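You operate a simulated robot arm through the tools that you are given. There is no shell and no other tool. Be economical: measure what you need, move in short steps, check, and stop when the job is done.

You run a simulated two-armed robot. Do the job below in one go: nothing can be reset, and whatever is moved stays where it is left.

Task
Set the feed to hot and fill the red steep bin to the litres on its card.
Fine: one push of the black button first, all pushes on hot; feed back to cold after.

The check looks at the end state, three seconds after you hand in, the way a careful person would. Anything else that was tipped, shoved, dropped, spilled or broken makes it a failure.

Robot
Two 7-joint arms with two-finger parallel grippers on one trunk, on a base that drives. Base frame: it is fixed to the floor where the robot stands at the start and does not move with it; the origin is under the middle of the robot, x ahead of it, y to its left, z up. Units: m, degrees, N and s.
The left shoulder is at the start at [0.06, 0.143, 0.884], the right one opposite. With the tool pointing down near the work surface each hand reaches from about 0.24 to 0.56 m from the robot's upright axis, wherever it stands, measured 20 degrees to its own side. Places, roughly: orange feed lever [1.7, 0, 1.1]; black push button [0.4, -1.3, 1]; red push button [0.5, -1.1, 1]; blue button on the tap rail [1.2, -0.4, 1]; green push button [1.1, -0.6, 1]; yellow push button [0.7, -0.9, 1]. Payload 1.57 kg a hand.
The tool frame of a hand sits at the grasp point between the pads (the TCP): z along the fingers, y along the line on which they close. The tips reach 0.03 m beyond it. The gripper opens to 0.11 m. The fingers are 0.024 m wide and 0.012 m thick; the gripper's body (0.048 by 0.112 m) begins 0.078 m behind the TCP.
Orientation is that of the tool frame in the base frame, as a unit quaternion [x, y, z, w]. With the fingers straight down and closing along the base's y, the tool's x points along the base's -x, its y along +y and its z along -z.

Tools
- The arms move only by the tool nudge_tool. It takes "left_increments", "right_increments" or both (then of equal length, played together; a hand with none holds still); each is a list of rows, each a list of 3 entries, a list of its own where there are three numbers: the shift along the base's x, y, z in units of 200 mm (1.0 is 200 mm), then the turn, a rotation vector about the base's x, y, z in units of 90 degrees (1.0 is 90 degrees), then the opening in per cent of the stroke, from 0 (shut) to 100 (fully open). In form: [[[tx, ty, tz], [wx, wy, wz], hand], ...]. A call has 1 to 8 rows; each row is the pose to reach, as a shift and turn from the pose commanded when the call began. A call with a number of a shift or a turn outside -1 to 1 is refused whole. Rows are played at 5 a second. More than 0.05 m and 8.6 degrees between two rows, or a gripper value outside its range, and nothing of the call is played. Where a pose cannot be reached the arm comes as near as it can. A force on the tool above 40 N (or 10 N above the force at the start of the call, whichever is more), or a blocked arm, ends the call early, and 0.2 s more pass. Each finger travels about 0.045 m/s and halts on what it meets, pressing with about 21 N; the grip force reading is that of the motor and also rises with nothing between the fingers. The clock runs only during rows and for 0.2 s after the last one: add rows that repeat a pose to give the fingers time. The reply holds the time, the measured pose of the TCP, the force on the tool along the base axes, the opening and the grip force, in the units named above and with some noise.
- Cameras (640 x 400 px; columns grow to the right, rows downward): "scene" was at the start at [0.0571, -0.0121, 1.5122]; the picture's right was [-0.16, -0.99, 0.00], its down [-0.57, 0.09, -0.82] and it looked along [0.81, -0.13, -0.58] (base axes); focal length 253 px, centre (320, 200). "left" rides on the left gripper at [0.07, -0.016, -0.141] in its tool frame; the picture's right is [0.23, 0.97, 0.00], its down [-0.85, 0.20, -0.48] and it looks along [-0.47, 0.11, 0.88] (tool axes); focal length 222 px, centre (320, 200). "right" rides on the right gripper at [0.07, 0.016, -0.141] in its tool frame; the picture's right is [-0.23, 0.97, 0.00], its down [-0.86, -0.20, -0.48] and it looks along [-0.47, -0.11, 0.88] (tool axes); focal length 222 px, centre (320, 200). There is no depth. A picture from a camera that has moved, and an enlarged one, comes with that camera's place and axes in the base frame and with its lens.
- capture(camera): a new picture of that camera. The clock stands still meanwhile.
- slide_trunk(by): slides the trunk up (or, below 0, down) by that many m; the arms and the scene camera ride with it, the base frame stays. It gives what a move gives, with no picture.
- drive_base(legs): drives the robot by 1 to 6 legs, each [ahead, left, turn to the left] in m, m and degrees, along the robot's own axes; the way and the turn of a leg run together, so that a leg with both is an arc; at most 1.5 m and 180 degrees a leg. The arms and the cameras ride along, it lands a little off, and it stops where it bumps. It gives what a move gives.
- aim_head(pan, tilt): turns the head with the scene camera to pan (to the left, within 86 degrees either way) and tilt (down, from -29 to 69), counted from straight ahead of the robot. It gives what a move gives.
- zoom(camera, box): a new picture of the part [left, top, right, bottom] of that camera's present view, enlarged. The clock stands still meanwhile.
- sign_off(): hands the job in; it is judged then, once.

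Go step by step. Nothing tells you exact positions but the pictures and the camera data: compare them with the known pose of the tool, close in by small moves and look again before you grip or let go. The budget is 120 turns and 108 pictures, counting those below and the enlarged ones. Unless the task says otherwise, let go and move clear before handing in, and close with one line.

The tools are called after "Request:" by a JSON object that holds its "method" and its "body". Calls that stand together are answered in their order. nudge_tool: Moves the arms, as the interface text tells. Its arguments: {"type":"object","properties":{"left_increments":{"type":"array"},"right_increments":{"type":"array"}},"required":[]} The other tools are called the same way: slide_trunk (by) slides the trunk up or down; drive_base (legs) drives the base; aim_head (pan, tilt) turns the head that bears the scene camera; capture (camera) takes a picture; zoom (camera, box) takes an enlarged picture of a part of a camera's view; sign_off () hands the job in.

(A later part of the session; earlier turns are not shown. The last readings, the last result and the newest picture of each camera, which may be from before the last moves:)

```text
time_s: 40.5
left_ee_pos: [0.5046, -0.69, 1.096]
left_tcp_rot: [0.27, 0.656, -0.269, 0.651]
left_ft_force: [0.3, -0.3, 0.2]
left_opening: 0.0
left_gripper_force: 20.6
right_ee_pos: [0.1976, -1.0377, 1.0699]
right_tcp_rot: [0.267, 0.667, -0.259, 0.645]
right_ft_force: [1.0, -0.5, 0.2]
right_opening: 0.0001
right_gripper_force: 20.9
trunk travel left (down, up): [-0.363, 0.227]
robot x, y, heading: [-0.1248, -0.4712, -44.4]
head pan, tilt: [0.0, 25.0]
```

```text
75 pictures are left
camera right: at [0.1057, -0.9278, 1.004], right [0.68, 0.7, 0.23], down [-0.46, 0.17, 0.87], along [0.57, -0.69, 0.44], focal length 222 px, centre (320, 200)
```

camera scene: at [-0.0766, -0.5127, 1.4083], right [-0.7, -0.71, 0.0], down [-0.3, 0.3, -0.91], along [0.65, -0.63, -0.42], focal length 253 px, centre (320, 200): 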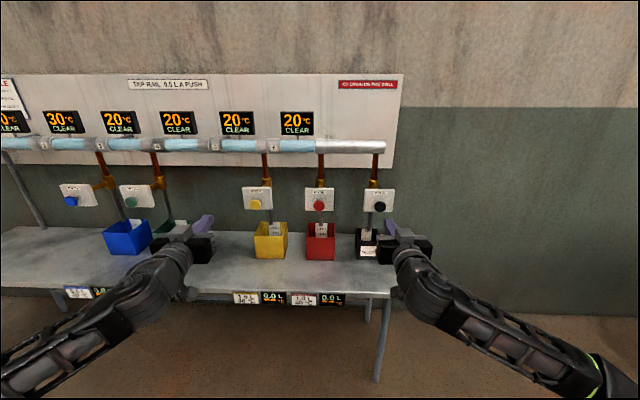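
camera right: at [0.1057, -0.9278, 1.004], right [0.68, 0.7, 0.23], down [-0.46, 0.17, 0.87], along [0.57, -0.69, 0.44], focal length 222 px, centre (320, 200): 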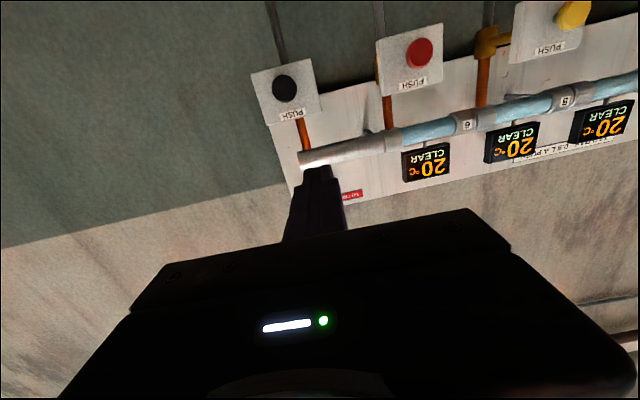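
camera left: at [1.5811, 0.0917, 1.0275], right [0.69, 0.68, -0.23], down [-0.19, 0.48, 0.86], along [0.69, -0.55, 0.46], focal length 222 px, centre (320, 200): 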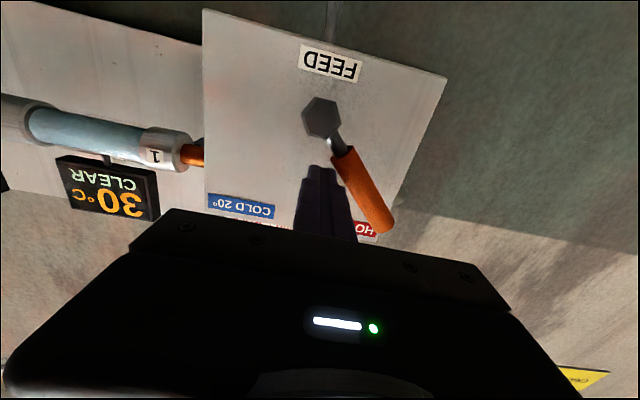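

I'll zoom on the buttons from here to triangulate them.

Request:
{"method": "zoom", "body": {"camera": "scene", "box": [290, 170, 418, 250]}}

Request:
{"method": "zoom", "body": {"camera": "right", "box": [240, 20, 464, 160]}}

Request:
{"method": "zoom", "body": {"camera": "scene", "box": [0, 100, 330, 306]}}

```text
5.00 times, centred on (354, 210) of scene
camera zoom: at [-0.0766, -0.5127, 1.4083], right [-0.7, -0.71, 0.0], down [-0.3, 0.3, -0.91], along [0.65, -0.63, -0.42], focal length 1265 px, centre (150, 150)
```

zoom: 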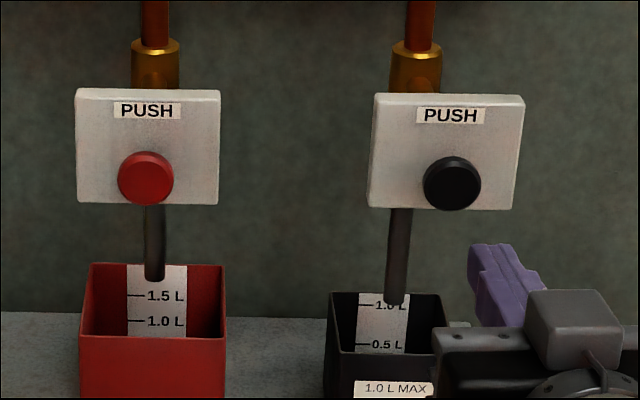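

```text
2.86 times, centred on (352, 90) of right
camera zoom: at [0.1057, -0.9278, 1.004], right [0.68, 0.7, 0.23], down [-0.46, 0.17, 0.87], along [0.57, -0.69, 0.44], focal length 635 px, centre (229, 514)
```

zoom: 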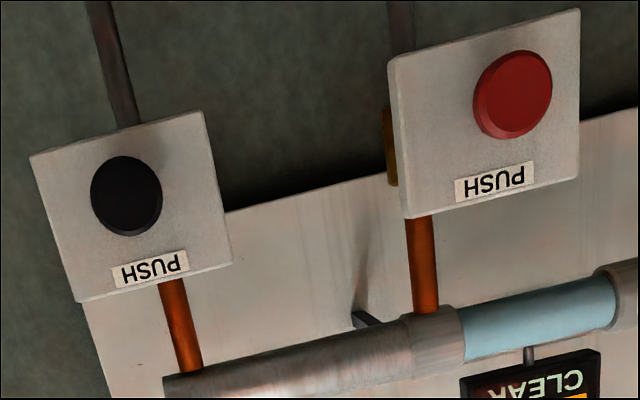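

```text
1.94 times, centred on (165, 203) of scene
camera zoom: at [-0.0766, -0.5127, 1.4083], right [-0.7, -0.71, 0.0], down [-0.3, 0.3, -0.91], along [0.65, -0.63, -0.42], focal length 491 px, centre (621, 194)
```

zoom: 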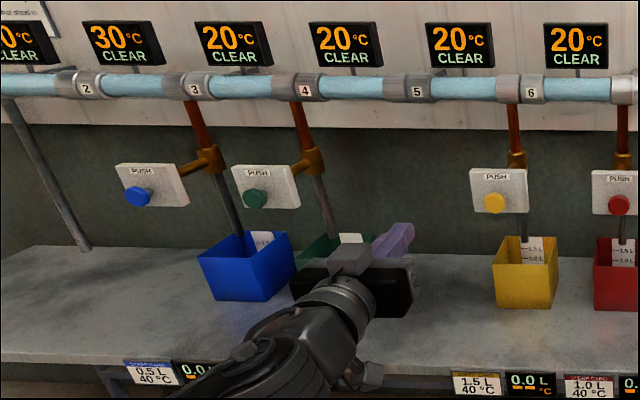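

Black button face is near [0.365, -1.249, 0.9945] and red near [0.529, -1.095, 0.9945]. I'll line up the right hand with black and move the left hand aside so it won't approach the yellow button.

Request:
{"method": "nudge_tool", "body": {"left_increments": [[[0.07, 0.16, 0], [0, 0, 0], 0], [[0.14, 0.32, 0], [0, 0, 0], 0], [[0.21, 0.48, 0], [0, 0, 0], 0], [[0.283, 0.636, 0], [0, 0, 0], 0], [[0.283, 0.636, 0], [0, 0, 0], 0]], "right_increments": [[[-0.03, -0.03, -0.1], [0, 0, 0], 0], [[-0.06, -0.06, -0.2], [0, 0, 0], 0], [[-0.09, -0.09, -0.3], [0, 0, 0], 0], [[-0.11, -0.11, -0.378], [0, 0, 0], 0], [[-0.11, -0.11, -0.378], [0, 0, 0], 0]]}}

```text
time_s: 41.7
left_ee_pos: [0.562, -0.5619, 1.0951]
left_tcp_rot: [0.27, 0.656, -0.269, 0.651]
left_ft_force: [0.2, -0.1, -0.1]
left_opening: 0.0
left_gripper_force: 20.7
right_ee_pos: [0.1752, -1.0607, 0.9946]
right_tcp_rot: [0.266, 0.668, -0.258, 0.646]
right_ft_force: [-0.6, -0.3, 0.2]
right_opening: 0.0001
right_gripper_force: 20.8
trunk travel left (down, up): [-0.363, 0.227]
robot x, y, heading: [-0.1237, -0.4745, -44.2]
head pan, tilt: [0.0, 25.0]
```

Both hands are placed. Drive ahead 0.2 m to stop short of the black button and check.

Request:
{"method": "drive_base", "body": {"legs": [[0.2, 0, 0]]}}

Request:
{"method": "capture", "body": {"camera": "right"}}

Request:
{"method": "capture", "body": {"camera": "scene"}}

```text
time_s: 43.3
left_ee_pos: [0.7049, -0.7022, 1.0957]
left_tcp_rot: [0.27, 0.656, -0.269, 0.652]
left_ft_force: [-0.4, 0.4, 0.4]
left_opening: 0.0
left_gripper_force: 21.4
right_ee_pos: [0.3185, -1.1989, 0.9941]
right_tcp_rot: [0.266, 0.668, -0.258, 0.645]
right_ft_force: [-1.2, 0.1, 0.8]
right_opening: 0.0001
right_gripper_force: 20.9
trunk travel left (down, up): [-0.363, 0.227]
robot x, y, heading: [0.0257, -0.6091, -44.3]
head pan, tilt: [0.0, 25.0]
```

```text
71 pictures are left
camera right: at [0.2264, -1.089, 0.9282], right [0.68, 0.7, 0.23], down [-0.46, 0.17, 0.87], along [0.57, -0.69, 0.44], focal length 222 px, centre (320, 200)
```

right: 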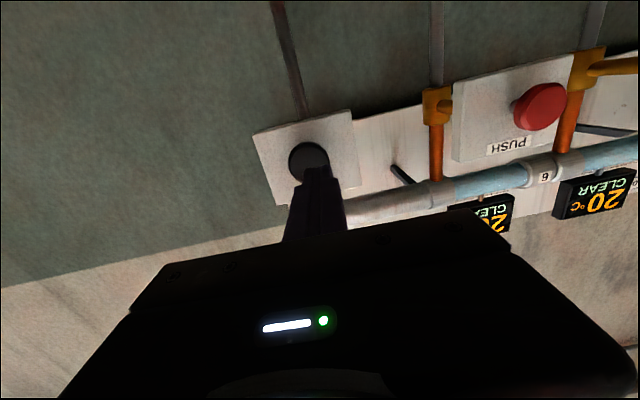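

```text
70 pictures are left
camera scene: at [0.066, -0.6524, 1.4082], right [-0.7, -0.71, 0.0], down [-0.3, 0.3, -0.91], along [0.65, -0.63, -0.42], focal length 253 px, centre (320, 200)
```

scene: 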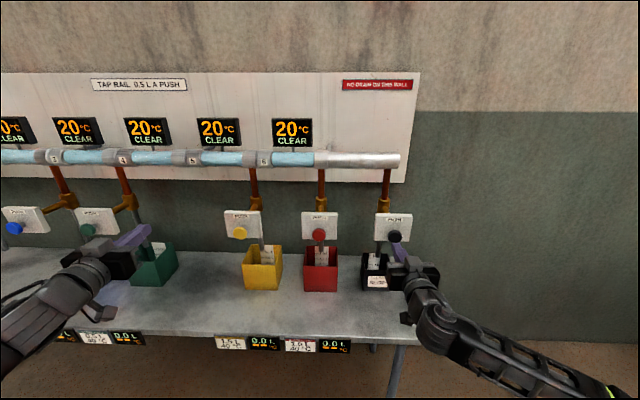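

Tips are ~4 cm short of the black button and aligned. Press forward slowly.

Request:
{"method": "nudge_tool", "body": {"right_increments": [[[0.06, -0.06, 0], [0, 0, 0], 0], [[0.12, -0.12, 0], [0, 0, 0], 0], [[0.145, -0.145, 0], [0, 0, 0], 0], [[0.16, -0.16, 0], [0, 0, 0], 0], [[0.175, -0.175, 0], [0, 0, 0], 0], [[0.175, -0.175, 0], [0, 0, 0], 0]]}}

Request:
{"method": "zoom", "body": {"camera": "scene", "box": [260, 100, 452, 220]}}

Request:
{"method": "zoom", "body": {"camera": "scene", "box": [330, 210, 458, 290]}}

```text
time_s: 44.7
left_ee_pos: [0.7037, -0.7018, 1.0964]
left_tcp_rot: [0.27, 0.656, -0.269, 0.651]
left_ft_force: [-0.3, 0.9, 0.5]
left_opening: 0.0
left_gripper_force: 21.0
right_ee_pos: [0.3529, -1.2339, 0.9941]
right_tcp_rot: [0.266, 0.667, -0.259, 0.646]
right_ft_force: [-6.1, 6.0, -2.2]
right_opening: 0.0
right_gripper_force: 20.9
trunk travel left (down, up): [-0.363, 0.227]
robot x, y, heading: [0.0222, -0.6096, -44.3]
head pan, tilt: [0.0, 25.0]
```

```text
3.33 times, centred on (356, 160) of scene
camera zoom: at [0.0649, -0.6516, 1.4083], right [-0.7, -0.71, 0.0], down [-0.3, 0.3, -0.91], along [0.65, -0.63, -0.42], focal length 844 px, centre (200, 333)
```

zoom: 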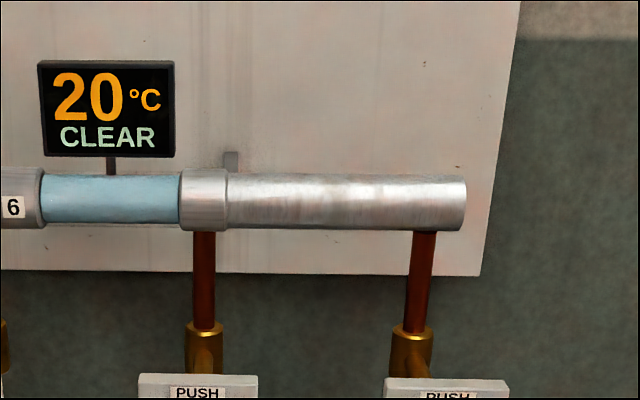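

```text
5.00 times, centred on (394, 250) of scene
camera zoom: at [0.0649, -0.6516, 1.4083], right [-0.7, -0.71, 0.0], down [-0.3, 0.3, -0.91], along [0.65, -0.63, -0.42], focal length 1265 px, centre (-50, -50)
```

zoom: 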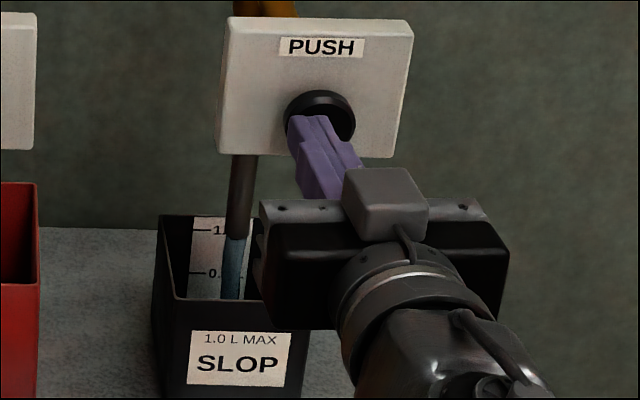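

Water is running into the slop, so the push registered. Release now.

Request:
{"method": "nudge_tool", "body": {"right_increments": [[[-0.1, 0.1, 0], [0, 0, 0], 0], [[-0.2, 0.2, 0], [0, 0, 0], 0], [[-0.2, 0.2, 0], [0, 0, 0], 0]]}}

Request:
{"method": "capture", "body": {"camera": "scene"}}

Request:
{"method": "zoom", "body": {"camera": "scene", "box": [330, 210, 458, 290]}}

```text
time_s: 45.5
left_ee_pos: [0.7039, -0.7009, 1.0955]
left_tcp_rot: [0.269, 0.656, -0.269, 0.652]
left_ft_force: [0.0, 0.2, -0.2]
left_opening: 0.0002
left_gripper_force: 20.9
right_ee_pos: [0.3148, -1.1935, 0.9932]
right_tcp_rot: [0.266, 0.667, -0.259, 0.646]
right_ft_force: [1.0, 0.0, 0.0]
right_opening: 0.0001
right_gripper_force: 20.9
trunk travel left (down, up): [-0.363, 0.227]
robot x, y, heading: [0.0204, -0.6124, -44.3]
head pan, tilt: [0.0, 25.0]
```

```text
67 pictures are left
camera scene: at [0.0657, -0.6521, 1.4083], right [-0.7, -0.71, 0.0], down [-0.3, 0.3, -0.91], along [0.65, -0.63, -0.42], focal length 253 px, centre (320, 200)
```

scene: 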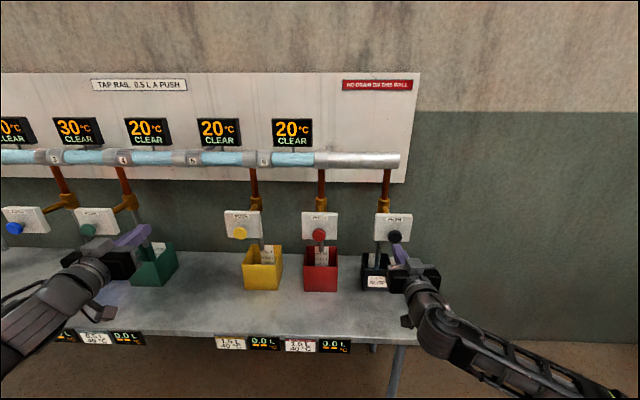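

```text
5.00 times, centred on (394, 250) of scene
camera zoom: at [0.0657, -0.6521, 1.4083], right [-0.7, -0.71, 0.0], down [-0.3, 0.3, -0.91], along [0.65, -0.63, -0.42], focal length 1265 px, centre (-50, -50)
```

zoom: 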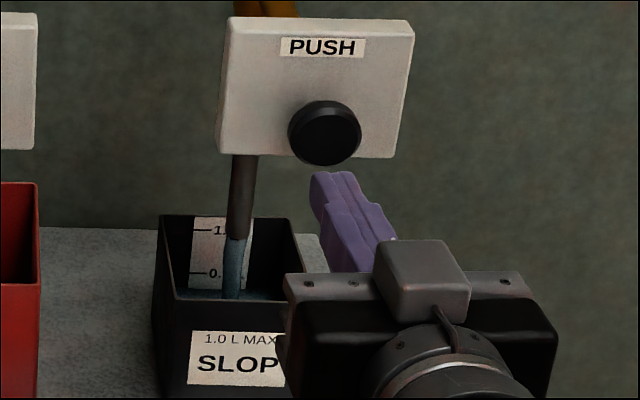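

One push registered (glass 3 went to 30°). The stream is finishing; I'll slide the base left to the red button and check the slop level.

Request:
{"method": "drive_base", "body": {"legs": [[0, 0.221, 0]]}}

Request:
{"method": "capture", "body": {"camera": "scene"}}

Request:
{"method": "capture", "body": {"camera": "right"}}

```text
time_s: 47.2
left_ee_pos: [0.8591, -0.5459, 1.0951]
left_tcp_rot: [0.27, 0.656, -0.27, 0.651]
left_ft_force: [0.3, 0.1, 0.3]
left_opening: 0.0
left_gripper_force: 21.3
right_ee_pos: [0.4689, -1.0357, 0.9935]
right_tcp_rot: [0.266, 0.667, -0.258, 0.646]
right_ft_force: [0.2, -0.7, 0.8]
right_opening: 0.0
right_gripper_force: 21.6
trunk travel left (down, up): [-0.363, 0.227]
robot x, y, heading: [0.173, -0.4502, -44.5]
head pan, tilt: [0.0, 25.0]
```

```text
65 pictures are left
camera scene: at [0.2204, -0.4942, 1.4083], right [-0.7, -0.71, 0.0], down [-0.3, 0.3, -0.91], along [0.65, -0.64, -0.42], focal length 253 px, centre (320, 200)
```

scene: 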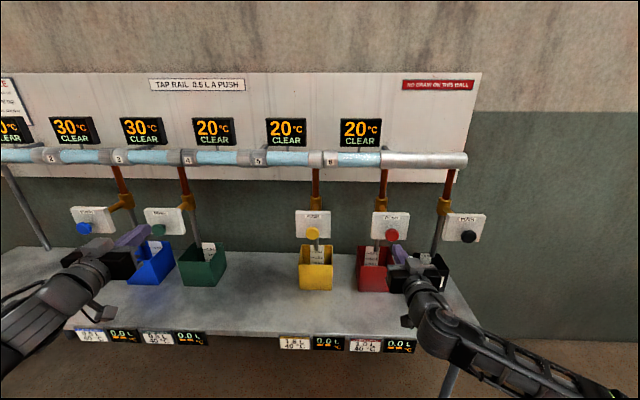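

```text
64 pictures are left
camera right: at [0.3753, -0.9258, 0.9281], right [0.68, 0.7, 0.23], down [-0.46, 0.17, 0.87], along [0.57, -0.69, 0.44], focal length 222 px, centre (320, 200)
```

right: 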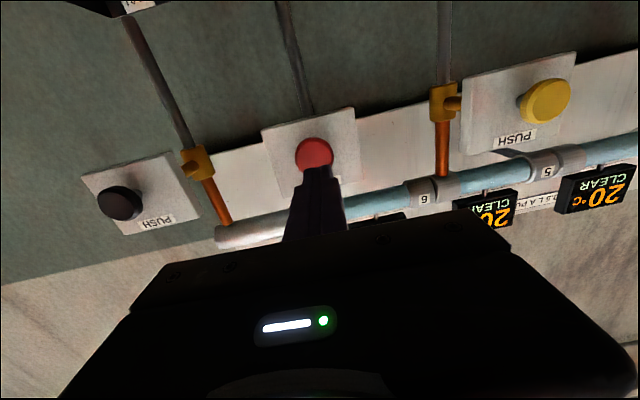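

Aligned with the red button. I'll creep the base ahead 2 cm for reach, then press once.

Request:
{"method": "drive_base", "body": {"legs": [[0.02, 0, 0]]}}

Request:
{"method": "zoom", "body": {"camera": "scene", "box": [340, 200, 500, 300]}}

```text
time_s: 48.0
left_ee_pos: [0.8726, -0.5594, 1.0955]
left_tcp_rot: [0.271, 0.656, -0.27, 0.651]
left_ft_force: [-0.9, 0.0, 0.2]
left_opening: 0.0
left_gripper_force: 20.9
right_ee_pos: [0.4832, -1.051, 0.9939]
right_tcp_rot: [0.267, 0.668, -0.259, 0.645]
right_ft_force: [-0.5, 0.1, 0.0]
right_opening: 0.0002
right_gripper_force: 20.9
trunk travel left (down, up): [-0.363, 0.227]
robot x, y, heading: [0.1874, -0.467, -44.6]
head pan, tilt: [0.0, 25.0]
```

```text
4.00 times, centred on (420, 250) of scene
camera zoom: at [0.2348, -0.5092, 1.4082], right [-0.7, -0.71, 0.0], down [-0.3, 0.3, -0.91], along [0.65, -0.63, -0.42], focal length 1012 px, centre (-80, 0)
```

zoom: 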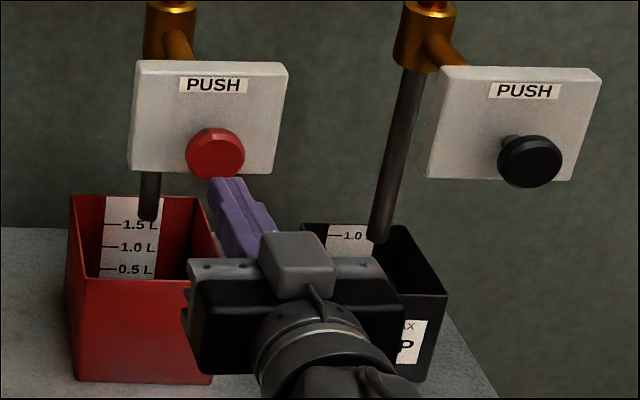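

Request:
{"method": "nudge_tool", "body": {"right_increments": [[[0.06, -0.06, 0], [0, 0, 0], 0], [[0.1, -0.1, 0], [0, 0, 0], 0], [[0.12, -0.12, 0], [0, 0, 0], 0], [[0.135, -0.135, 0], [0, 0, 0], 0], [[0.135, -0.135, 0], [0, 0, 0], 0]]}}

Request:
{"method": "zoom", "body": {"camera": "scene", "box": [340, 200, 500, 300]}}

```text
time_s: 49.2
left_ee_pos: [0.8731, -0.5595, 1.0958]
left_tcp_rot: [0.27, 0.656, -0.269, 0.651]
left_ft_force: [-0.8, -0.8, -0.5]
left_opening: 0.0
left_gripper_force: 21.0
right_ee_pos: [0.5089, -1.0774, 0.9944]
right_tcp_rot: [0.266, 0.667, -0.258, 0.646]
right_ft_force: [-3.8, 2.9, -1.3]
right_opening: 0.0001
right_gripper_force: 21.2
trunk travel left (down, up): [-0.363, 0.227]
robot x, y, heading: [0.1899, -0.4651, -44.5]
head pan, tilt: [0.0, 25.0]
```

```text
4.00 times, centred on (420, 250) of scene
camera zoom: at [0.234, -0.5086, 1.4083], right [-0.7, -0.71, 0.0], down [-0.3, 0.3, -0.91], along [0.65, -0.64, -0.42], focal length 1012 px, centre (-80, 0)
```

zoom: 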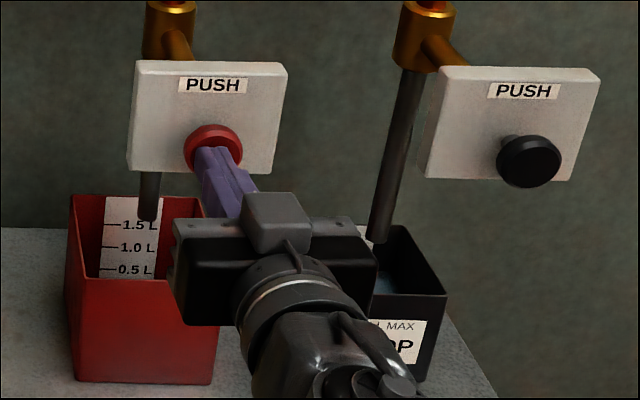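

Button partly pressed (5 N), no water yet. Press a few mm more.

Request:
{"method": "nudge_tool", "body": {"right_increments": [[[0.008, -0.008, 0], [0, 0, 0], 0], [[0.017, -0.017, 0], [0, 0, 0], 0], [[0.017, -0.017, 0], [0, 0, 0], 0]]}}

Request:
{"method": "zoom", "body": {"camera": "scene", "box": [340, 200, 500, 300]}}

```text
time_s: 50.0
left_ee_pos: [0.8735, -0.5589, 1.0964]
left_tcp_rot: [0.27, 0.657, -0.269, 0.651]
left_ft_force: [0.4, 0.1, 0.6]
left_opening: 0.0
left_gripper_force: 20.8
right_ee_pos: [0.5119, -1.081, 0.9945]
right_tcp_rot: [0.267, 0.668, -0.259, 0.645]
right_ft_force: [-5.2, 3.9, -2.8]
right_opening: 0.0
right_gripper_force: 20.6
trunk travel left (down, up): [-0.363, 0.227]
robot x, y, heading: [0.1902, -0.4671, -44.6]
head pan, tilt: [0.0, 25.0]
```

```text
4.00 times, centred on (420, 250) of scene
camera zoom: at [0.2338, -0.5085, 1.4083], right [-0.7, -0.71, 0.0], down [-0.3, 0.3, -0.91], along [0.65, -0.64, -0.42], focal length 1012 px, centre (-80, 0)
```

zoom: 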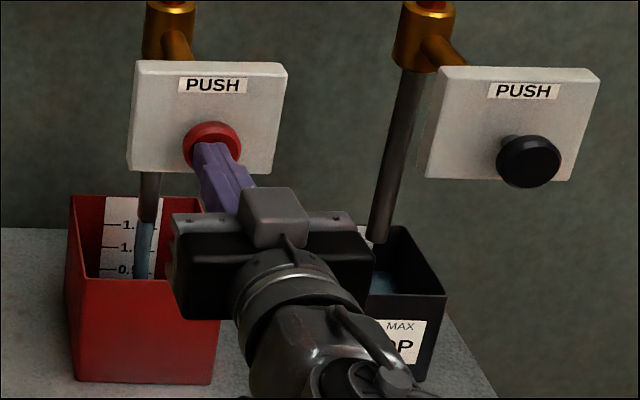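

Water runs into the red bin. Release and let it finish.

Request:
{"method": "nudge_tool", "body": {"right_increments": [[[-0.06, 0.06, 0], [0, 0, 0], 0], [[-0.12, 0.12, 0], [0, 0, 0], 0], [[-0.12, 0.12, 0], [0, 0, 0], 0], [[-0.12, 0.12, 0], [0, 0, 0], 0], [[-0.12, 0.12, 0], [0, 0, 0], 0], [[-0.12, 0.12, 0], [0, 0, 0], 0], [[-0.12, 0.12, 0], [0, 0, 0], 0], [[-0.12, 0.12, 0], [0, 0, 0], 0]]}}

Request:
{"method": "nudge_tool", "body": {"right_increments": [[[0, 0, 0], [0, 0, 0], 0], [[0, 0, 0], [0, 0, 0], 0], [[0, 0, 0], [0, 0, 0], 0], [[0, 0, 0], [0, 0, 0], 0], [[0, 0, 0], [0, 0, 0], 0], [[0, 0, 0], [0, 0, 0], 0]]}}

Request:
{"method": "zoom", "body": {"camera": "scene", "box": [340, 200, 500, 300]}}

Request:
{"method": "capture", "body": {"camera": "scene"}}

```text
time_s: 51.8
left_ee_pos: [0.8715, -0.559, 1.0965]
left_tcp_rot: [0.269, 0.656, -0.269, 0.652]
left_ft_force: [-0.6, 0.0, 0.1]
left_opening: 0.0
left_gripper_force: 21.6
right_ee_pos: [0.4893, -1.0576, 0.9944]
right_tcp_rot: [0.266, 0.668, -0.258, 0.646]
right_ft_force: [0.2, -0.2, 0.1]
right_opening: 0.0001
right_gripper_force: 21.0
trunk travel left (down, up): [-0.363, 0.227]
robot x, y, heading: [0.1913, -0.474, -44.6]
head pan, tilt: [0.0, 25.0]
```

```text
time_s: 53.2
left_ee_pos: [0.8737, -0.5604, 1.0951]
left_tcp_rot: [0.27, 0.656, -0.269, 0.651]
left_ft_force: [-1.0, 0.2, -0.7]
left_opening: 0.0
left_gripper_force: 20.7
right_ee_pos: [0.4882, -1.057, 0.9944]
right_tcp_rot: [0.267, 0.668, -0.259, 0.645]
right_ft_force: [0.8, -1.0, 0.3]
right_opening: 0.0
right_gripper_force: 20.9
trunk travel left (down, up): [-0.363, 0.227]
robot x, y, heading: [0.1917, -0.4656, -44.6]
head pan, tilt: [0.0, 25.0]
```

```text
4.00 times, centred on (420, 250) of scene
camera zoom: at [0.2345, -0.5088, 1.4083], right [-0.7, -0.71, 0.0], down [-0.3, 0.3, -0.91], along [0.65, -0.63, -0.42], focal length 1012 px, centre (-80, 0)
```

zoom: 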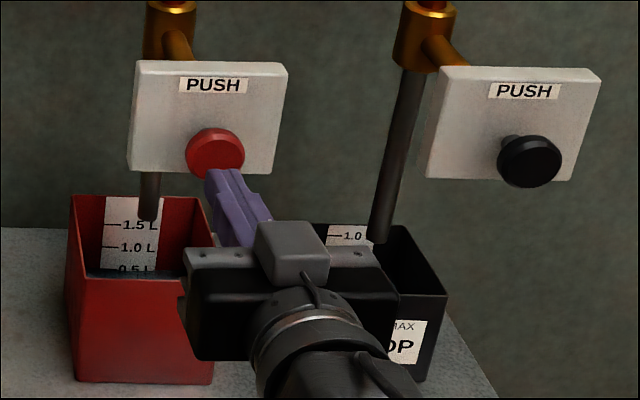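

```text
59 pictures are left
camera scene: at [0.2345, -0.5088, 1.4083], right [-0.7, -0.71, 0.0], down [-0.3, 0.3, -0.91], along [0.65, -0.63, -0.42], focal length 253 px, centre (320, 200)
```

scene: 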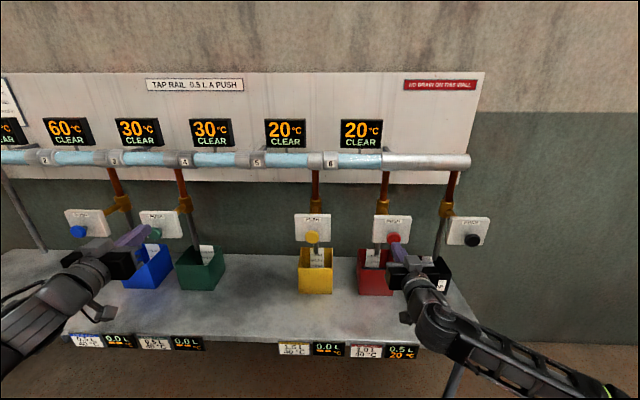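

Red reads 0.5 L. Now the second push to the same depth.

Request:
{"method": "nudge_tool", "body": {"right_increments": [[[0.05, -0.05, 0], [0, 0, 0], 0], [[0.09, -0.09, 0], [0, 0, 0], 0], [[0.11, -0.11, 0], [0, 0, 0], 0], [[0.122, -0.122, 0], [0, 0, 0], 0], [[0.127, -0.127, 0], [0, 0, 0], 0], [[0.127, -0.127, 0], [0, 0, 0], 0]]}}

Request:
{"method": "zoom", "body": {"camera": "scene", "box": [340, 200, 500, 300]}}

```text
time_s: 54.6
left_ee_pos: [0.872, -0.5588, 1.0961]
left_tcp_rot: [0.27, 0.656, -0.269, 0.651]
left_ft_force: [-0.8, 1.1, 0.5]
left_opening: 0.0
left_gripper_force: 21.1
right_ee_pos: [0.5129, -1.0815, 0.9946]
right_tcp_rot: [0.267, 0.667, -0.259, 0.645]
right_ft_force: [-7.6, 4.0, -0.7]
right_opening: 0.0
right_gripper_force: 21.0
trunk travel left (down, up): [-0.363, 0.227]
robot x, y, heading: [0.1911, -0.4725, -44.6]
head pan, tilt: [0.0, 25.0]
```

```text
4.00 times, centred on (420, 250) of scene
camera zoom: at [0.2335, -0.5083, 1.4083], right [-0.7, -0.71, 0.0], down [-0.3, 0.3, -0.91], along [0.65, -0.64, -0.42], focal length 1012 px, centre (-80, 0)
```

zoom: 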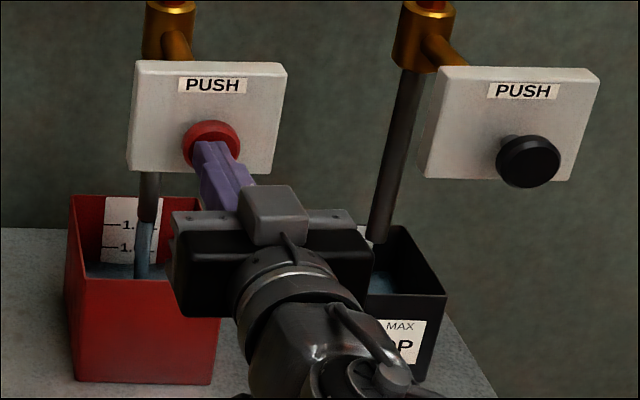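

The second push registered. Release, back the base off, and read the display.

Request:
{"method": "nudge_tool", "body": {"right_increments": [[[-0.08, 0.08, 0], [0, 0, 0], 0], [[-0.16, 0.16, 0], [0, 0, 0], 0], [[-0.16, 0.16, 0], [0, 0, 0], 0]]}}

Request:
{"method": "drive_base", "body": {"legs": [[-0.25, 0, 0]]}}

Request:
{"method": "capture", "body": {"camera": "scene"}}

Request:
{"method": "zoom", "body": {"camera": "scene", "box": [270, 220, 462, 340]}}

```text
time_s: 55.4
left_ee_pos: [0.8721, -0.5588, 1.0958]
left_tcp_rot: [0.269, 0.657, -0.269, 0.651]
left_ft_force: [0.3, -0.2, 0.4]
left_opening: 0.0
left_gripper_force: 20.5
right_ee_pos: [0.4828, -1.0502, 0.9953]
right_tcp_rot: [0.266, 0.668, -0.258, 0.645]
right_ft_force: [-0.3, -0.2, 0.1]
right_opening: 0.0
right_gripper_force: 21.3
trunk travel left (down, up): [-0.363, 0.227]
robot x, y, heading: [0.1883, -0.4645, -44.5]
head pan, tilt: [0.0, 25.0]
```

```text
time_s: 57.2
left_ee_pos: [0.6966, -0.385, 1.0953]
left_tcp_rot: [0.27, 0.657, -0.269, 0.651]
left_ft_force: [0.2, -0.5, 0.4]
left_opening: 0.0
left_gripper_force: 21.4
right_ee_pos: [0.3064, -0.8763, 0.9946]
right_tcp_rot: [0.265, 0.668, -0.257, 0.646]
right_ft_force: [-0.5, 1.0, 0.4]
right_opening: 0.0
right_gripper_force: 20.9
trunk travel left (down, up): [-0.363, 0.227]
robot x, y, heading: [0.0167, -0.2967, -44.1]
head pan, tilt: [0.0, 25.0]
```

```text
57 pictures are left
camera scene: at [0.0581, -0.3358, 1.4083], right [-0.7, -0.71, 0.0], down [-0.3, 0.3, -0.91], along [0.65, -0.63, -0.42], focal length 253 px, centre (320, 200)
```

scene: 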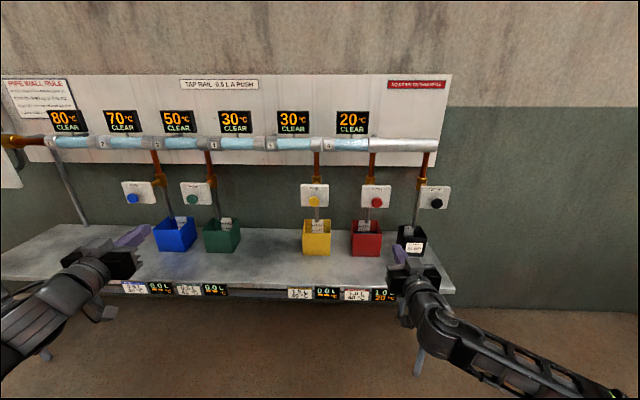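

```text
3.33 times, centred on (366, 280) of scene
camera zoom: at [0.0581, -0.3358, 1.4083], right [-0.7, -0.71, 0.0], down [-0.3, 0.3, -0.91], along [0.65, -0.63, -0.42], focal length 844 px, centre (167, -67)
```

zoom: 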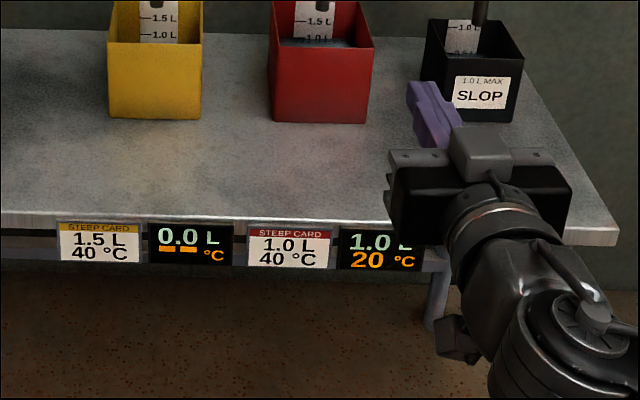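

Red shows 1.0 L. Now the feed goes back to cold: I'll reset the hands and drive left to come at the lever from its left side.

Request:
{"method": "nudge_tool", "body": {"left_increments": [[[-0.025, -0.15, 0], [0, 0, 0], 0], [[-0.05, -0.3, 0], [0, 0, 0], 0], [[-0.075, -0.45, 0], [0, 0, 0], 0], [[-0.097, -0.6, 0], [0, 0, 0], 0], [[-0.097, -0.6, 0], [0, 0, 0], 0]], "right_increments": [[[0, 0, 0.1], [0, 0, 0], 0], [[0, 0, 0.2], [0, 0, 0], 0], [[0, 0, 0.3], [0, 0, 0], 0], [[0, 0, 0.375], [0, 0, 0], 0], [[0, 0, 0.375], [0, 0, 0], 0]]}}

Request:
{"method": "drive_base", "body": {"legs": [[0, 1.21, -0.9]]}}

Request:
{"method": "aim_head", "body": {"pan": 20, "tilt": 25}}

Request:
{"method": "capture", "body": {"camera": "scene"}}

```text
time_s: 58.4
left_ee_pos: [0.6777, -0.5057, 1.0959]
left_tcp_rot: [0.27, 0.656, -0.269, 0.651]
left_ft_force: [0.7, 0.0, -0.4]
left_opening: 0.0
left_gripper_force: 21.1
right_ee_pos: [0.3055, -0.877, 1.0702]
right_tcp_rot: [0.266, 0.668, -0.257, 0.645]
right_ft_force: [0.6, 0.3, -0.6]
right_opening: 0.0002
right_gripper_force: 20.7
trunk travel left (down, up): [-0.363, 0.227]
robot x, y, heading: [0.014, -0.2956, -44.3]
head pan, tilt: [0.0, 25.0]
```

```text
time_s: 64.6
left_ee_pos: [1.5318, 0.3469, 1.0946]
left_tcp_rot: [0.274, 0.655, -0.273, 0.649]
left_ft_force: [-1.0, 0.8, -0.6]
left_opening: 0.0003
left_gripper_force: 21.1
right_ee_pos: [1.1557, -0.0168, 1.0704]
right_tcp_rot: [0.272, 0.665, -0.264, 0.644]
right_ft_force: [-0.2, 0.5, 0.2]
right_opening: 0.0
right_gripper_force: 21.0
trunk travel left (down, up): [-0.363, 0.227]
robot x, y, heading: [0.8685, 0.5697, -45.2]
head pan, tilt: [0.0, 25.0]
```

```text
time_s: 65.4
left_ee_pos: [1.5312, 0.3477, 1.0959]
left_tcp_rot: [0.274, 0.655, -0.273, 0.65]
left_ft_force: [0.0, -0.3, -0.2]
left_opening: 0.0
left_gripper_force: 21.6
right_ee_pos: [1.1547, -0.0176, 1.0697]
right_tcp_rot: [0.271, 0.666, -0.262, 0.644]
right_ft_force: [0.5, -0.1, -0.3]
right_opening: 0.0
right_gripper_force: 21.3
trunk travel left (down, up): [-0.363, 0.227]
robot x, y, heading: [0.8704, 0.5668, -45.1]
head pan, tilt: [20.0, 25.0]
```

```text
55 pictures are left
camera scene: at [0.9334, 0.552, 1.4083], right [-0.43, -0.9, 0.0], down [-0.38, 0.18, -0.91], along [0.82, -0.39, -0.42], focal length 253 px, centre (320, 200)
```

scene: 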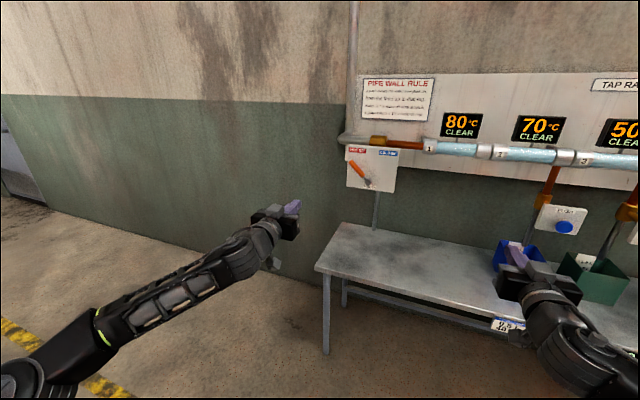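

The left hand is lined up just left of the lever. Drive ahead toward it, then check.

Request:
{"method": "drive_base", "body": {"legs": [[0.32, 0, 0]]}}

Request:
{"method": "capture", "body": {"camera": "left"}}

Request:
{"method": "capture", "body": {"camera": "scene"}}

```text
time_s: 67.5
left_ee_pos: [1.7578, 0.1187, 1.0961]
left_tcp_rot: [0.274, 0.654, -0.273, 0.65]
left_ft_force: [-1.2, -0.3, -0.5]
left_opening: 0.0
left_gripper_force: 20.7
right_ee_pos: [1.3809, -0.2466, 1.07]
right_tcp_rot: [0.271, 0.667, -0.262, 0.643]
right_ft_force: [0.3, 0.8, 0.5]
right_opening: 0.0
right_gripper_force: 20.8
trunk travel left (down, up): [-0.363, 0.227]
robot x, y, heading: [1.0983, 0.3395, -45.2]
head pan, tilt: [20.0, 25.0]
```

```text
54 pictures are left
camera left: at [1.6472, 0.2091, 1.0266], right [0.69, 0.68, -0.23], down [-0.19, 0.48, 0.86], along [0.69, -0.55, 0.46], focal length 222 px, centre (320, 200)
```

left: 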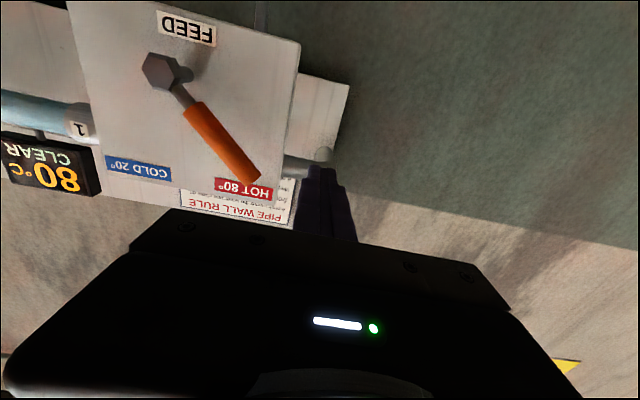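

```text
53 pictures are left
camera scene: at [1.1593, 0.324, 1.4082], right [-0.43, -0.9, 0.0], down [-0.38, 0.18, -0.91], along [0.82, -0.39, -0.42], focal length 253 px, centre (320, 200)
```

scene: 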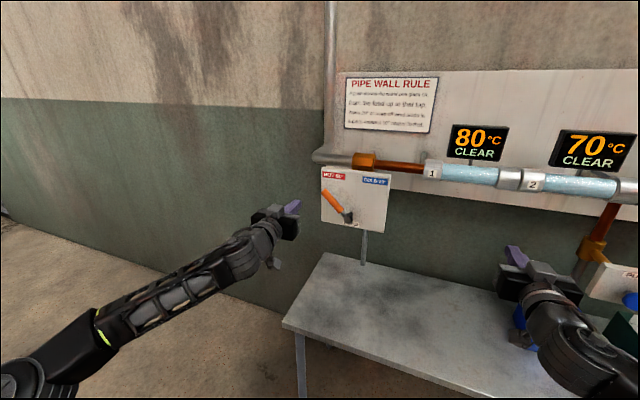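

Same depth geometry as before, mirrored. Advance 3.6 cm, checking clearance.

Request:
{"method": "nudge_tool", "body": {"left_increments": [[[0.06, -0.06, 0], [0, 0, 0], 0], [[0.13, -0.13, 0], [0, 0, 0], 0], [[0.13, -0.13, 0], [0, 0, 0], 0]]}}

Request:
{"method": "zoom", "body": {"camera": "scene", "box": [260, 150, 420, 250]}}

Request:
{"method": "capture", "body": {"camera": "left"}}

```text
time_s: 68.3
left_ee_pos: [1.7833, 0.0917, 1.094]
left_tcp_rot: [0.275, 0.654, -0.274, 0.649]
left_ft_force: [-0.3, -0.5, 0.7]
left_opening: 0.0
left_gripper_force: 21.4
right_ee_pos: [1.3794, -0.2463, 1.0699]
right_tcp_rot: [0.271, 0.665, -0.263, 0.644]
right_ft_force: [0.3, -0.2, 0.5]
right_opening: 0.0001
right_gripper_force: 21.1
trunk travel left (down, up): [-0.363, 0.227]
robot x, y, heading: [1.0944, 0.3417, -45.2]
head pan, tilt: [20.0, 25.0]
```

```text
4.00 times, centred on (340, 200) of scene
camera zoom: at [1.1591, 0.3242, 1.4083], right [-0.43, -0.9, 0.0], down [-0.38, 0.18, -0.91], along [0.82, -0.39, -0.42], focal length 1012 px, centre (240, 200)
```

zoom: 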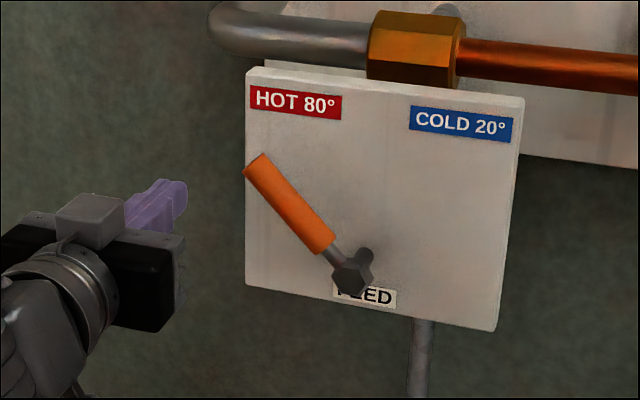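

```text
51 pictures are left
camera left: at [1.6731, 0.1827, 1.0263], right [0.69, 0.68, -0.23], down [-0.19, 0.48, 0.86], along [0.69, -0.55, 0.46], focal length 222 px, centre (320, 200)
```

left: 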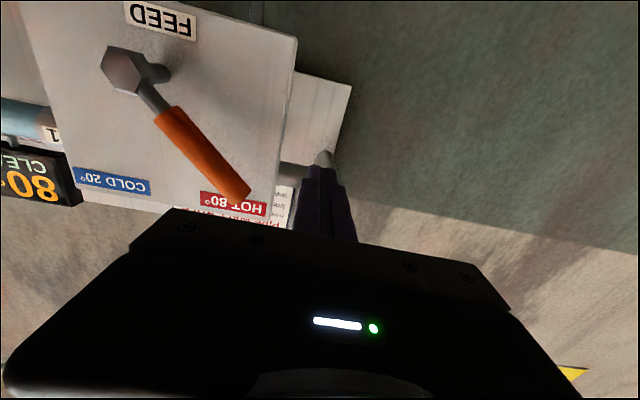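

Clear. Sweep right to return the lever to COLD.

Request:
{"method": "nudge_tool", "body": {"left_increments": [[[-0.07, -0.07, 0], [0, 0, 0], 0], [[-0.14, -0.14, 0], [0, 0, 0], 0], [[-0.21, -0.21, 0], [0, 0, 0], 0], [[-0.28, -0.28, 0], [0, 0, 0], 0], [[-0.35, -0.35, 0], [0, 0, 0], 0], [[-0.42, -0.42, 0], [0, 0, 0], 0], [[-0.49, -0.49, 0], [0, 0, 0], 0], [[-0.49, -0.49, 0], [0, 0, 0], 0]]}}

Request:
{"method": "zoom", "body": {"camera": "scene", "box": [260, 150, 420, 250]}}

Request:
{"method": "capture", "body": {"camera": "left"}}

```text
time_s: 70.1
left_ee_pos: [1.6823, -0.0063, 1.0967]
left_tcp_rot: [0.276, 0.653, -0.275, 0.65]
left_ft_force: [2.7, 3.1, 13.8]
left_opening: 0.0002
left_gripper_force: 20.9
right_ee_pos: [1.379, -0.2451, 1.0703]
right_tcp_rot: [0.272, 0.665, -0.264, 0.644]
right_ft_force: [0.7, -1.3, 0.3]
right_opening: 0.0
right_gripper_force: 20.9
trunk travel left (down, up): [-0.363, 0.227]
robot x, y, heading: [1.0979, 0.3408, -45.2]
head pan, tilt: [20.0, 25.0]
```

```text
4.00 times, centred on (340, 200) of scene
camera zoom: at [1.1581, 0.3254, 1.4084], right [-0.43, -0.9, 0.0], down [-0.38, 0.18, -0.91], along [0.82, -0.39, -0.42], focal length 1012 px, centre (240, 200)
```

zoom: 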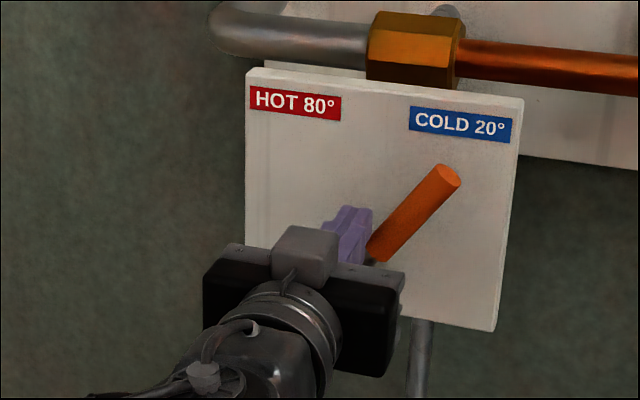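

```text
49 pictures are left
camera left: at [1.5727, 0.085, 1.0278], right [0.7, 0.68, -0.23], down [-0.19, 0.48, 0.86], along [0.69, -0.56, 0.46], focal length 222 px, centre (320, 200)
```

left: 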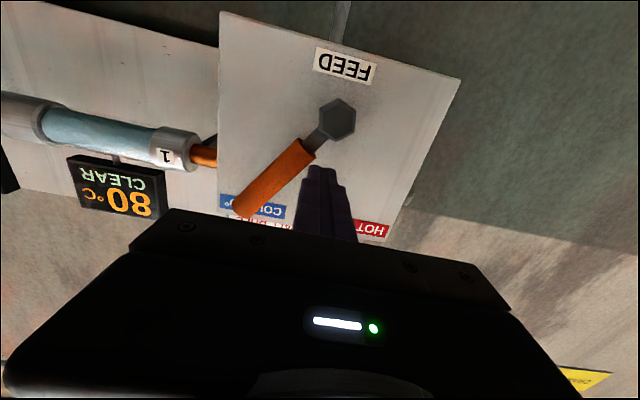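

Lever is over on COLD. Back off, retreat, and verify.

Request:
{"method": "nudge_tool", "body": {"left_increments": [[[0.05, 0.05, 0], [0, 0, 0], 0], [[0.1, 0.1, 0], [0, 0, 0], 0], [[0, 0.2, 0], [0, 0, 0], 0], [[-0.1, 0.3, 0], [0, 0, 0], 0], [[-0.1, 0.3, 0], [0, 0, 0], 0]]}}

Request:
{"method": "drive_base", "body": {"legs": [[-0.35, 0, 0]]}}

Request:
{"method": "capture", "body": {"camera": "scene"}}

Request:
{"method": "zoom", "body": {"camera": "scene", "box": [320, 120, 448, 200]}}

```text
time_s: 71.3
left_ee_pos: [1.6654, 0.055, 1.0954]
left_tcp_rot: [0.275, 0.654, -0.274, 0.649]
left_ft_force: [0.7, -0.1, -0.4]
left_opening: 0.0
left_gripper_force: 21.0
right_ee_pos: [1.3803, -0.247, 1.069]
right_tcp_rot: [0.272, 0.665, -0.264, 0.644]
right_ft_force: [-0.2, 0.3, 0.8]
right_opening: 0.0002
right_gripper_force: 20.7
trunk travel left (down, up): [-0.363, 0.227]
robot x, y, heading: [1.0983, 0.3386, -45.5]
head pan, tilt: [20.0, 25.0]
```

```text
time_s: 73.6
left_ee_pos: [1.4194, 0.3034, 1.0952]
left_tcp_rot: [0.275, 0.654, -0.274, 0.649]
left_ft_force: [0.4, 0.7, 0.9]
left_opening: 0.0
left_gripper_force: 20.7
right_ee_pos: [1.1342, 0.0014, 1.0695]
right_tcp_rot: [0.273, 0.666, -0.264, 0.643]
right_ft_force: [0.0, 0.8, 0.1]
right_opening: 0.0001
right_gripper_force: 20.7
trunk travel left (down, up): [-0.363, 0.227]
robot x, y, heading: [0.8541, 0.5903, -45.4]
head pan, tilt: [20.0, 25.0]
```

```text
48 pictures are left
camera scene: at [0.9129, 0.5732, 1.4083], right [-0.43, -0.9, 0.0], down [-0.38, 0.18, -0.91], along [0.82, -0.39, -0.42], focal length 253 px, centre (320, 200)
```

scene: 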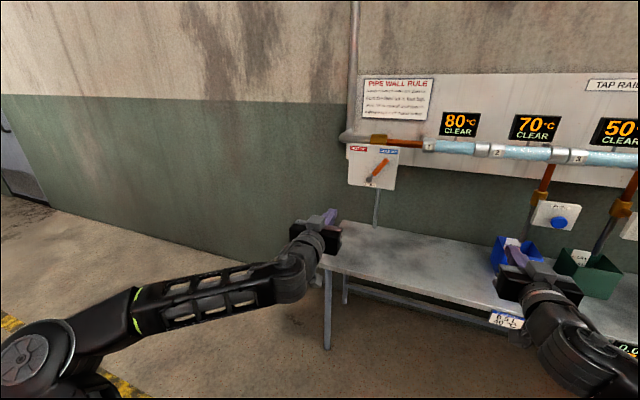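

```text
5.00 times, centred on (384, 160) of scene
camera zoom: at [0.9129, 0.5732, 1.4083], right [-0.43, -0.9, 0.0], down [-0.38, 0.18, -0.91], along [0.82, -0.39, -0.42], focal length 1265 px, centre (0, 400)
```

zoom: 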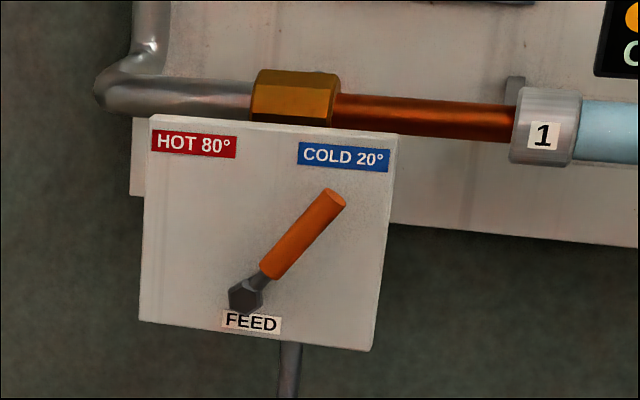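

The lever is clearly on the cold side, but I measure it about 33° from upright versus 45° originally, so it isn't fully home. I'll go back and push it the rest of the way.

Request:
{"method": "nudge_tool", "body": {"left_increments": [[[0.06, 0.06, 0], [0, 0, 0], 0], [[0.12, 0.12, 0], [0, 0, 0], 0], [[0.12, 0.12, 0], [0, 0, 0], 0]]}}

Request:
{"method": "drive_base", "body": {"legs": [[0, -0.035, 0.4], [0.36, 0, 0]]}}

Request:
{"method": "zoom", "body": {"camera": "scene", "box": [260, 150, 420, 250]}}

Request:
{"method": "capture", "body": {"camera": "left"}}

```text
time_s: 74.4
left_ee_pos: [1.4436, 0.3262, 1.0949]
left_tcp_rot: [0.275, 0.654, -0.274, 0.649]
left_ft_force: [0.1, 0.6, -0.3]
left_opening: 0.0
left_gripper_force: 20.8
right_ee_pos: [1.1337, 0.0016, 1.0701]
right_tcp_rot: [0.272, 0.665, -0.264, 0.643]
right_ft_force: [-0.6, 0.0, 0.0]
right_opening: 0.0002
right_gripper_force: 20.8
trunk travel left (down, up): [-0.363, 0.227]
robot x, y, heading: [0.8476, 0.5873, -45.4]
head pan, tilt: [20.0, 25.0]
```

```text
time_s: 77.2
left_ee_pos: [1.6736, 0.0558, 1.0947]
left_tcp_rot: [0.272, 0.655, -0.272, 0.651]
left_ft_force: [1.0, 0.1, 0.0]
left_opening: 0.0
left_gripper_force: 20.8
right_ee_pos: [1.3657, -0.2727, 1.0694]
right_tcp_rot: [0.269, 0.667, -0.26, 0.644]
right_ft_force: [0.6, 0.7, 0.1]
right_opening: 0.0
right_gripper_force: 21.0
trunk travel left (down, up): [-0.363, 0.227]
robot x, y, heading: [1.0811, 0.3134, -44.8]
head pan, tilt: [20.0, 25.0]
```

```text
4.00 times, centred on (340, 200) of scene
camera zoom: at [1.1413, 0.2964, 1.4083], right [-0.42, -0.91, 0.0], down [-0.38, 0.18, -0.91], along [0.82, -0.38, -0.42], focal length 1012 px, centre (240, 200)
```

zoom: 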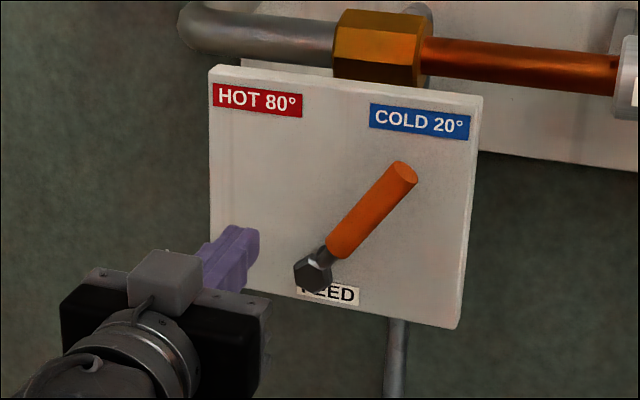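

```text
45 pictures are left
camera left: at [1.5626, 0.1443, 1.027], right [0.69, 0.69, -0.23], down [-0.19, 0.48, 0.86], along [0.7, -0.55, 0.46], focal length 222 px, centre (320, 200)
```

left: 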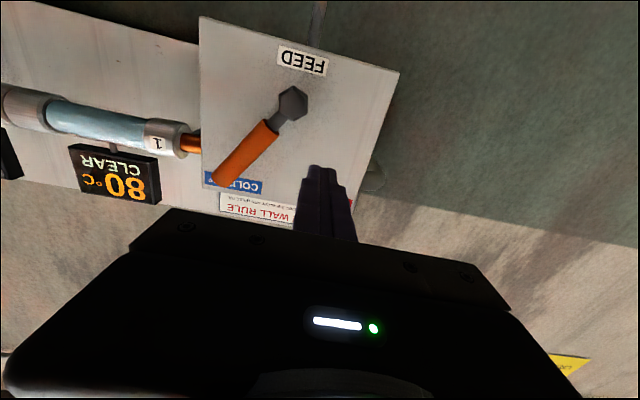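

Enter again slightly higher, then push right past the previous end point until the stop.

Request:
{"method": "nudge_tool", "body": {"left_increments": [[[0.09, -0.09, 0.04], [0, 0, 0], 0], [[0.182, -0.182, 0.075], [0, 0, 0], 0], [[0.182, -0.182, 0.075], [0, 0, 0], 0], [[0.122, -0.242, 0.075], [0, 0, 0], 0], [[0.062, -0.302, 0.075], [0, 0, 0], 0], [[0.012, -0.352, 0.075], [0, 0, 0], 0], [[-0.018, -0.382, 0.075], [0, 0, 0], 0], [[-0.018, -0.382, 0.075], [0, 0, 0], 0]]}}

Request:
{"method": "zoom", "body": {"camera": "scene", "box": [260, 150, 420, 250]}}

```text
time_s: 79.0
left_ee_pos: [1.6719, -0.0186, 1.109]
left_tcp_rot: [0.271, 0.656, -0.271, 0.65]
left_ft_force: [6.3, 6.2, -0.2]
left_opening: 0.0
left_gripper_force: 21.8
right_ee_pos: [1.3675, -0.2723, 1.0693]
right_tcp_rot: [0.268, 0.667, -0.261, 0.645]
right_ft_force: [0.6, 0.3, -0.6]
right_opening: 0.0001
right_gripper_force: 21.1
trunk travel left (down, up): [-0.363, 0.227]
robot x, y, heading: [1.0783, 0.3129, -45.2]
head pan, tilt: [20.0, 25.0]
```

```text
4.00 times, centred on (340, 200) of scene
camera zoom: at [1.1422, 0.2978, 1.4082], right [-0.42, -0.91, 0.0], down [-0.38, 0.18, -0.91], along [0.82, -0.38, -0.42], focal length 1012 px, centre (240, 200)
```

zoom: 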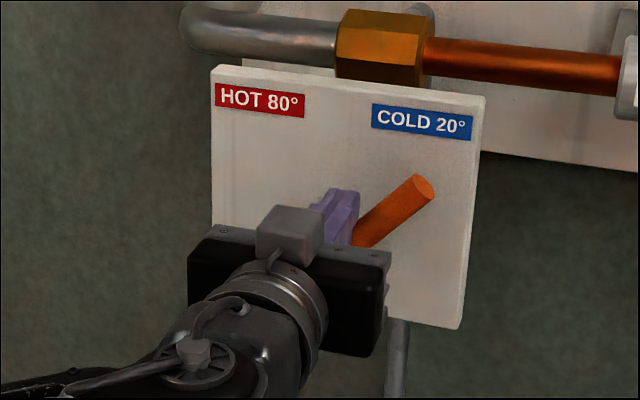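

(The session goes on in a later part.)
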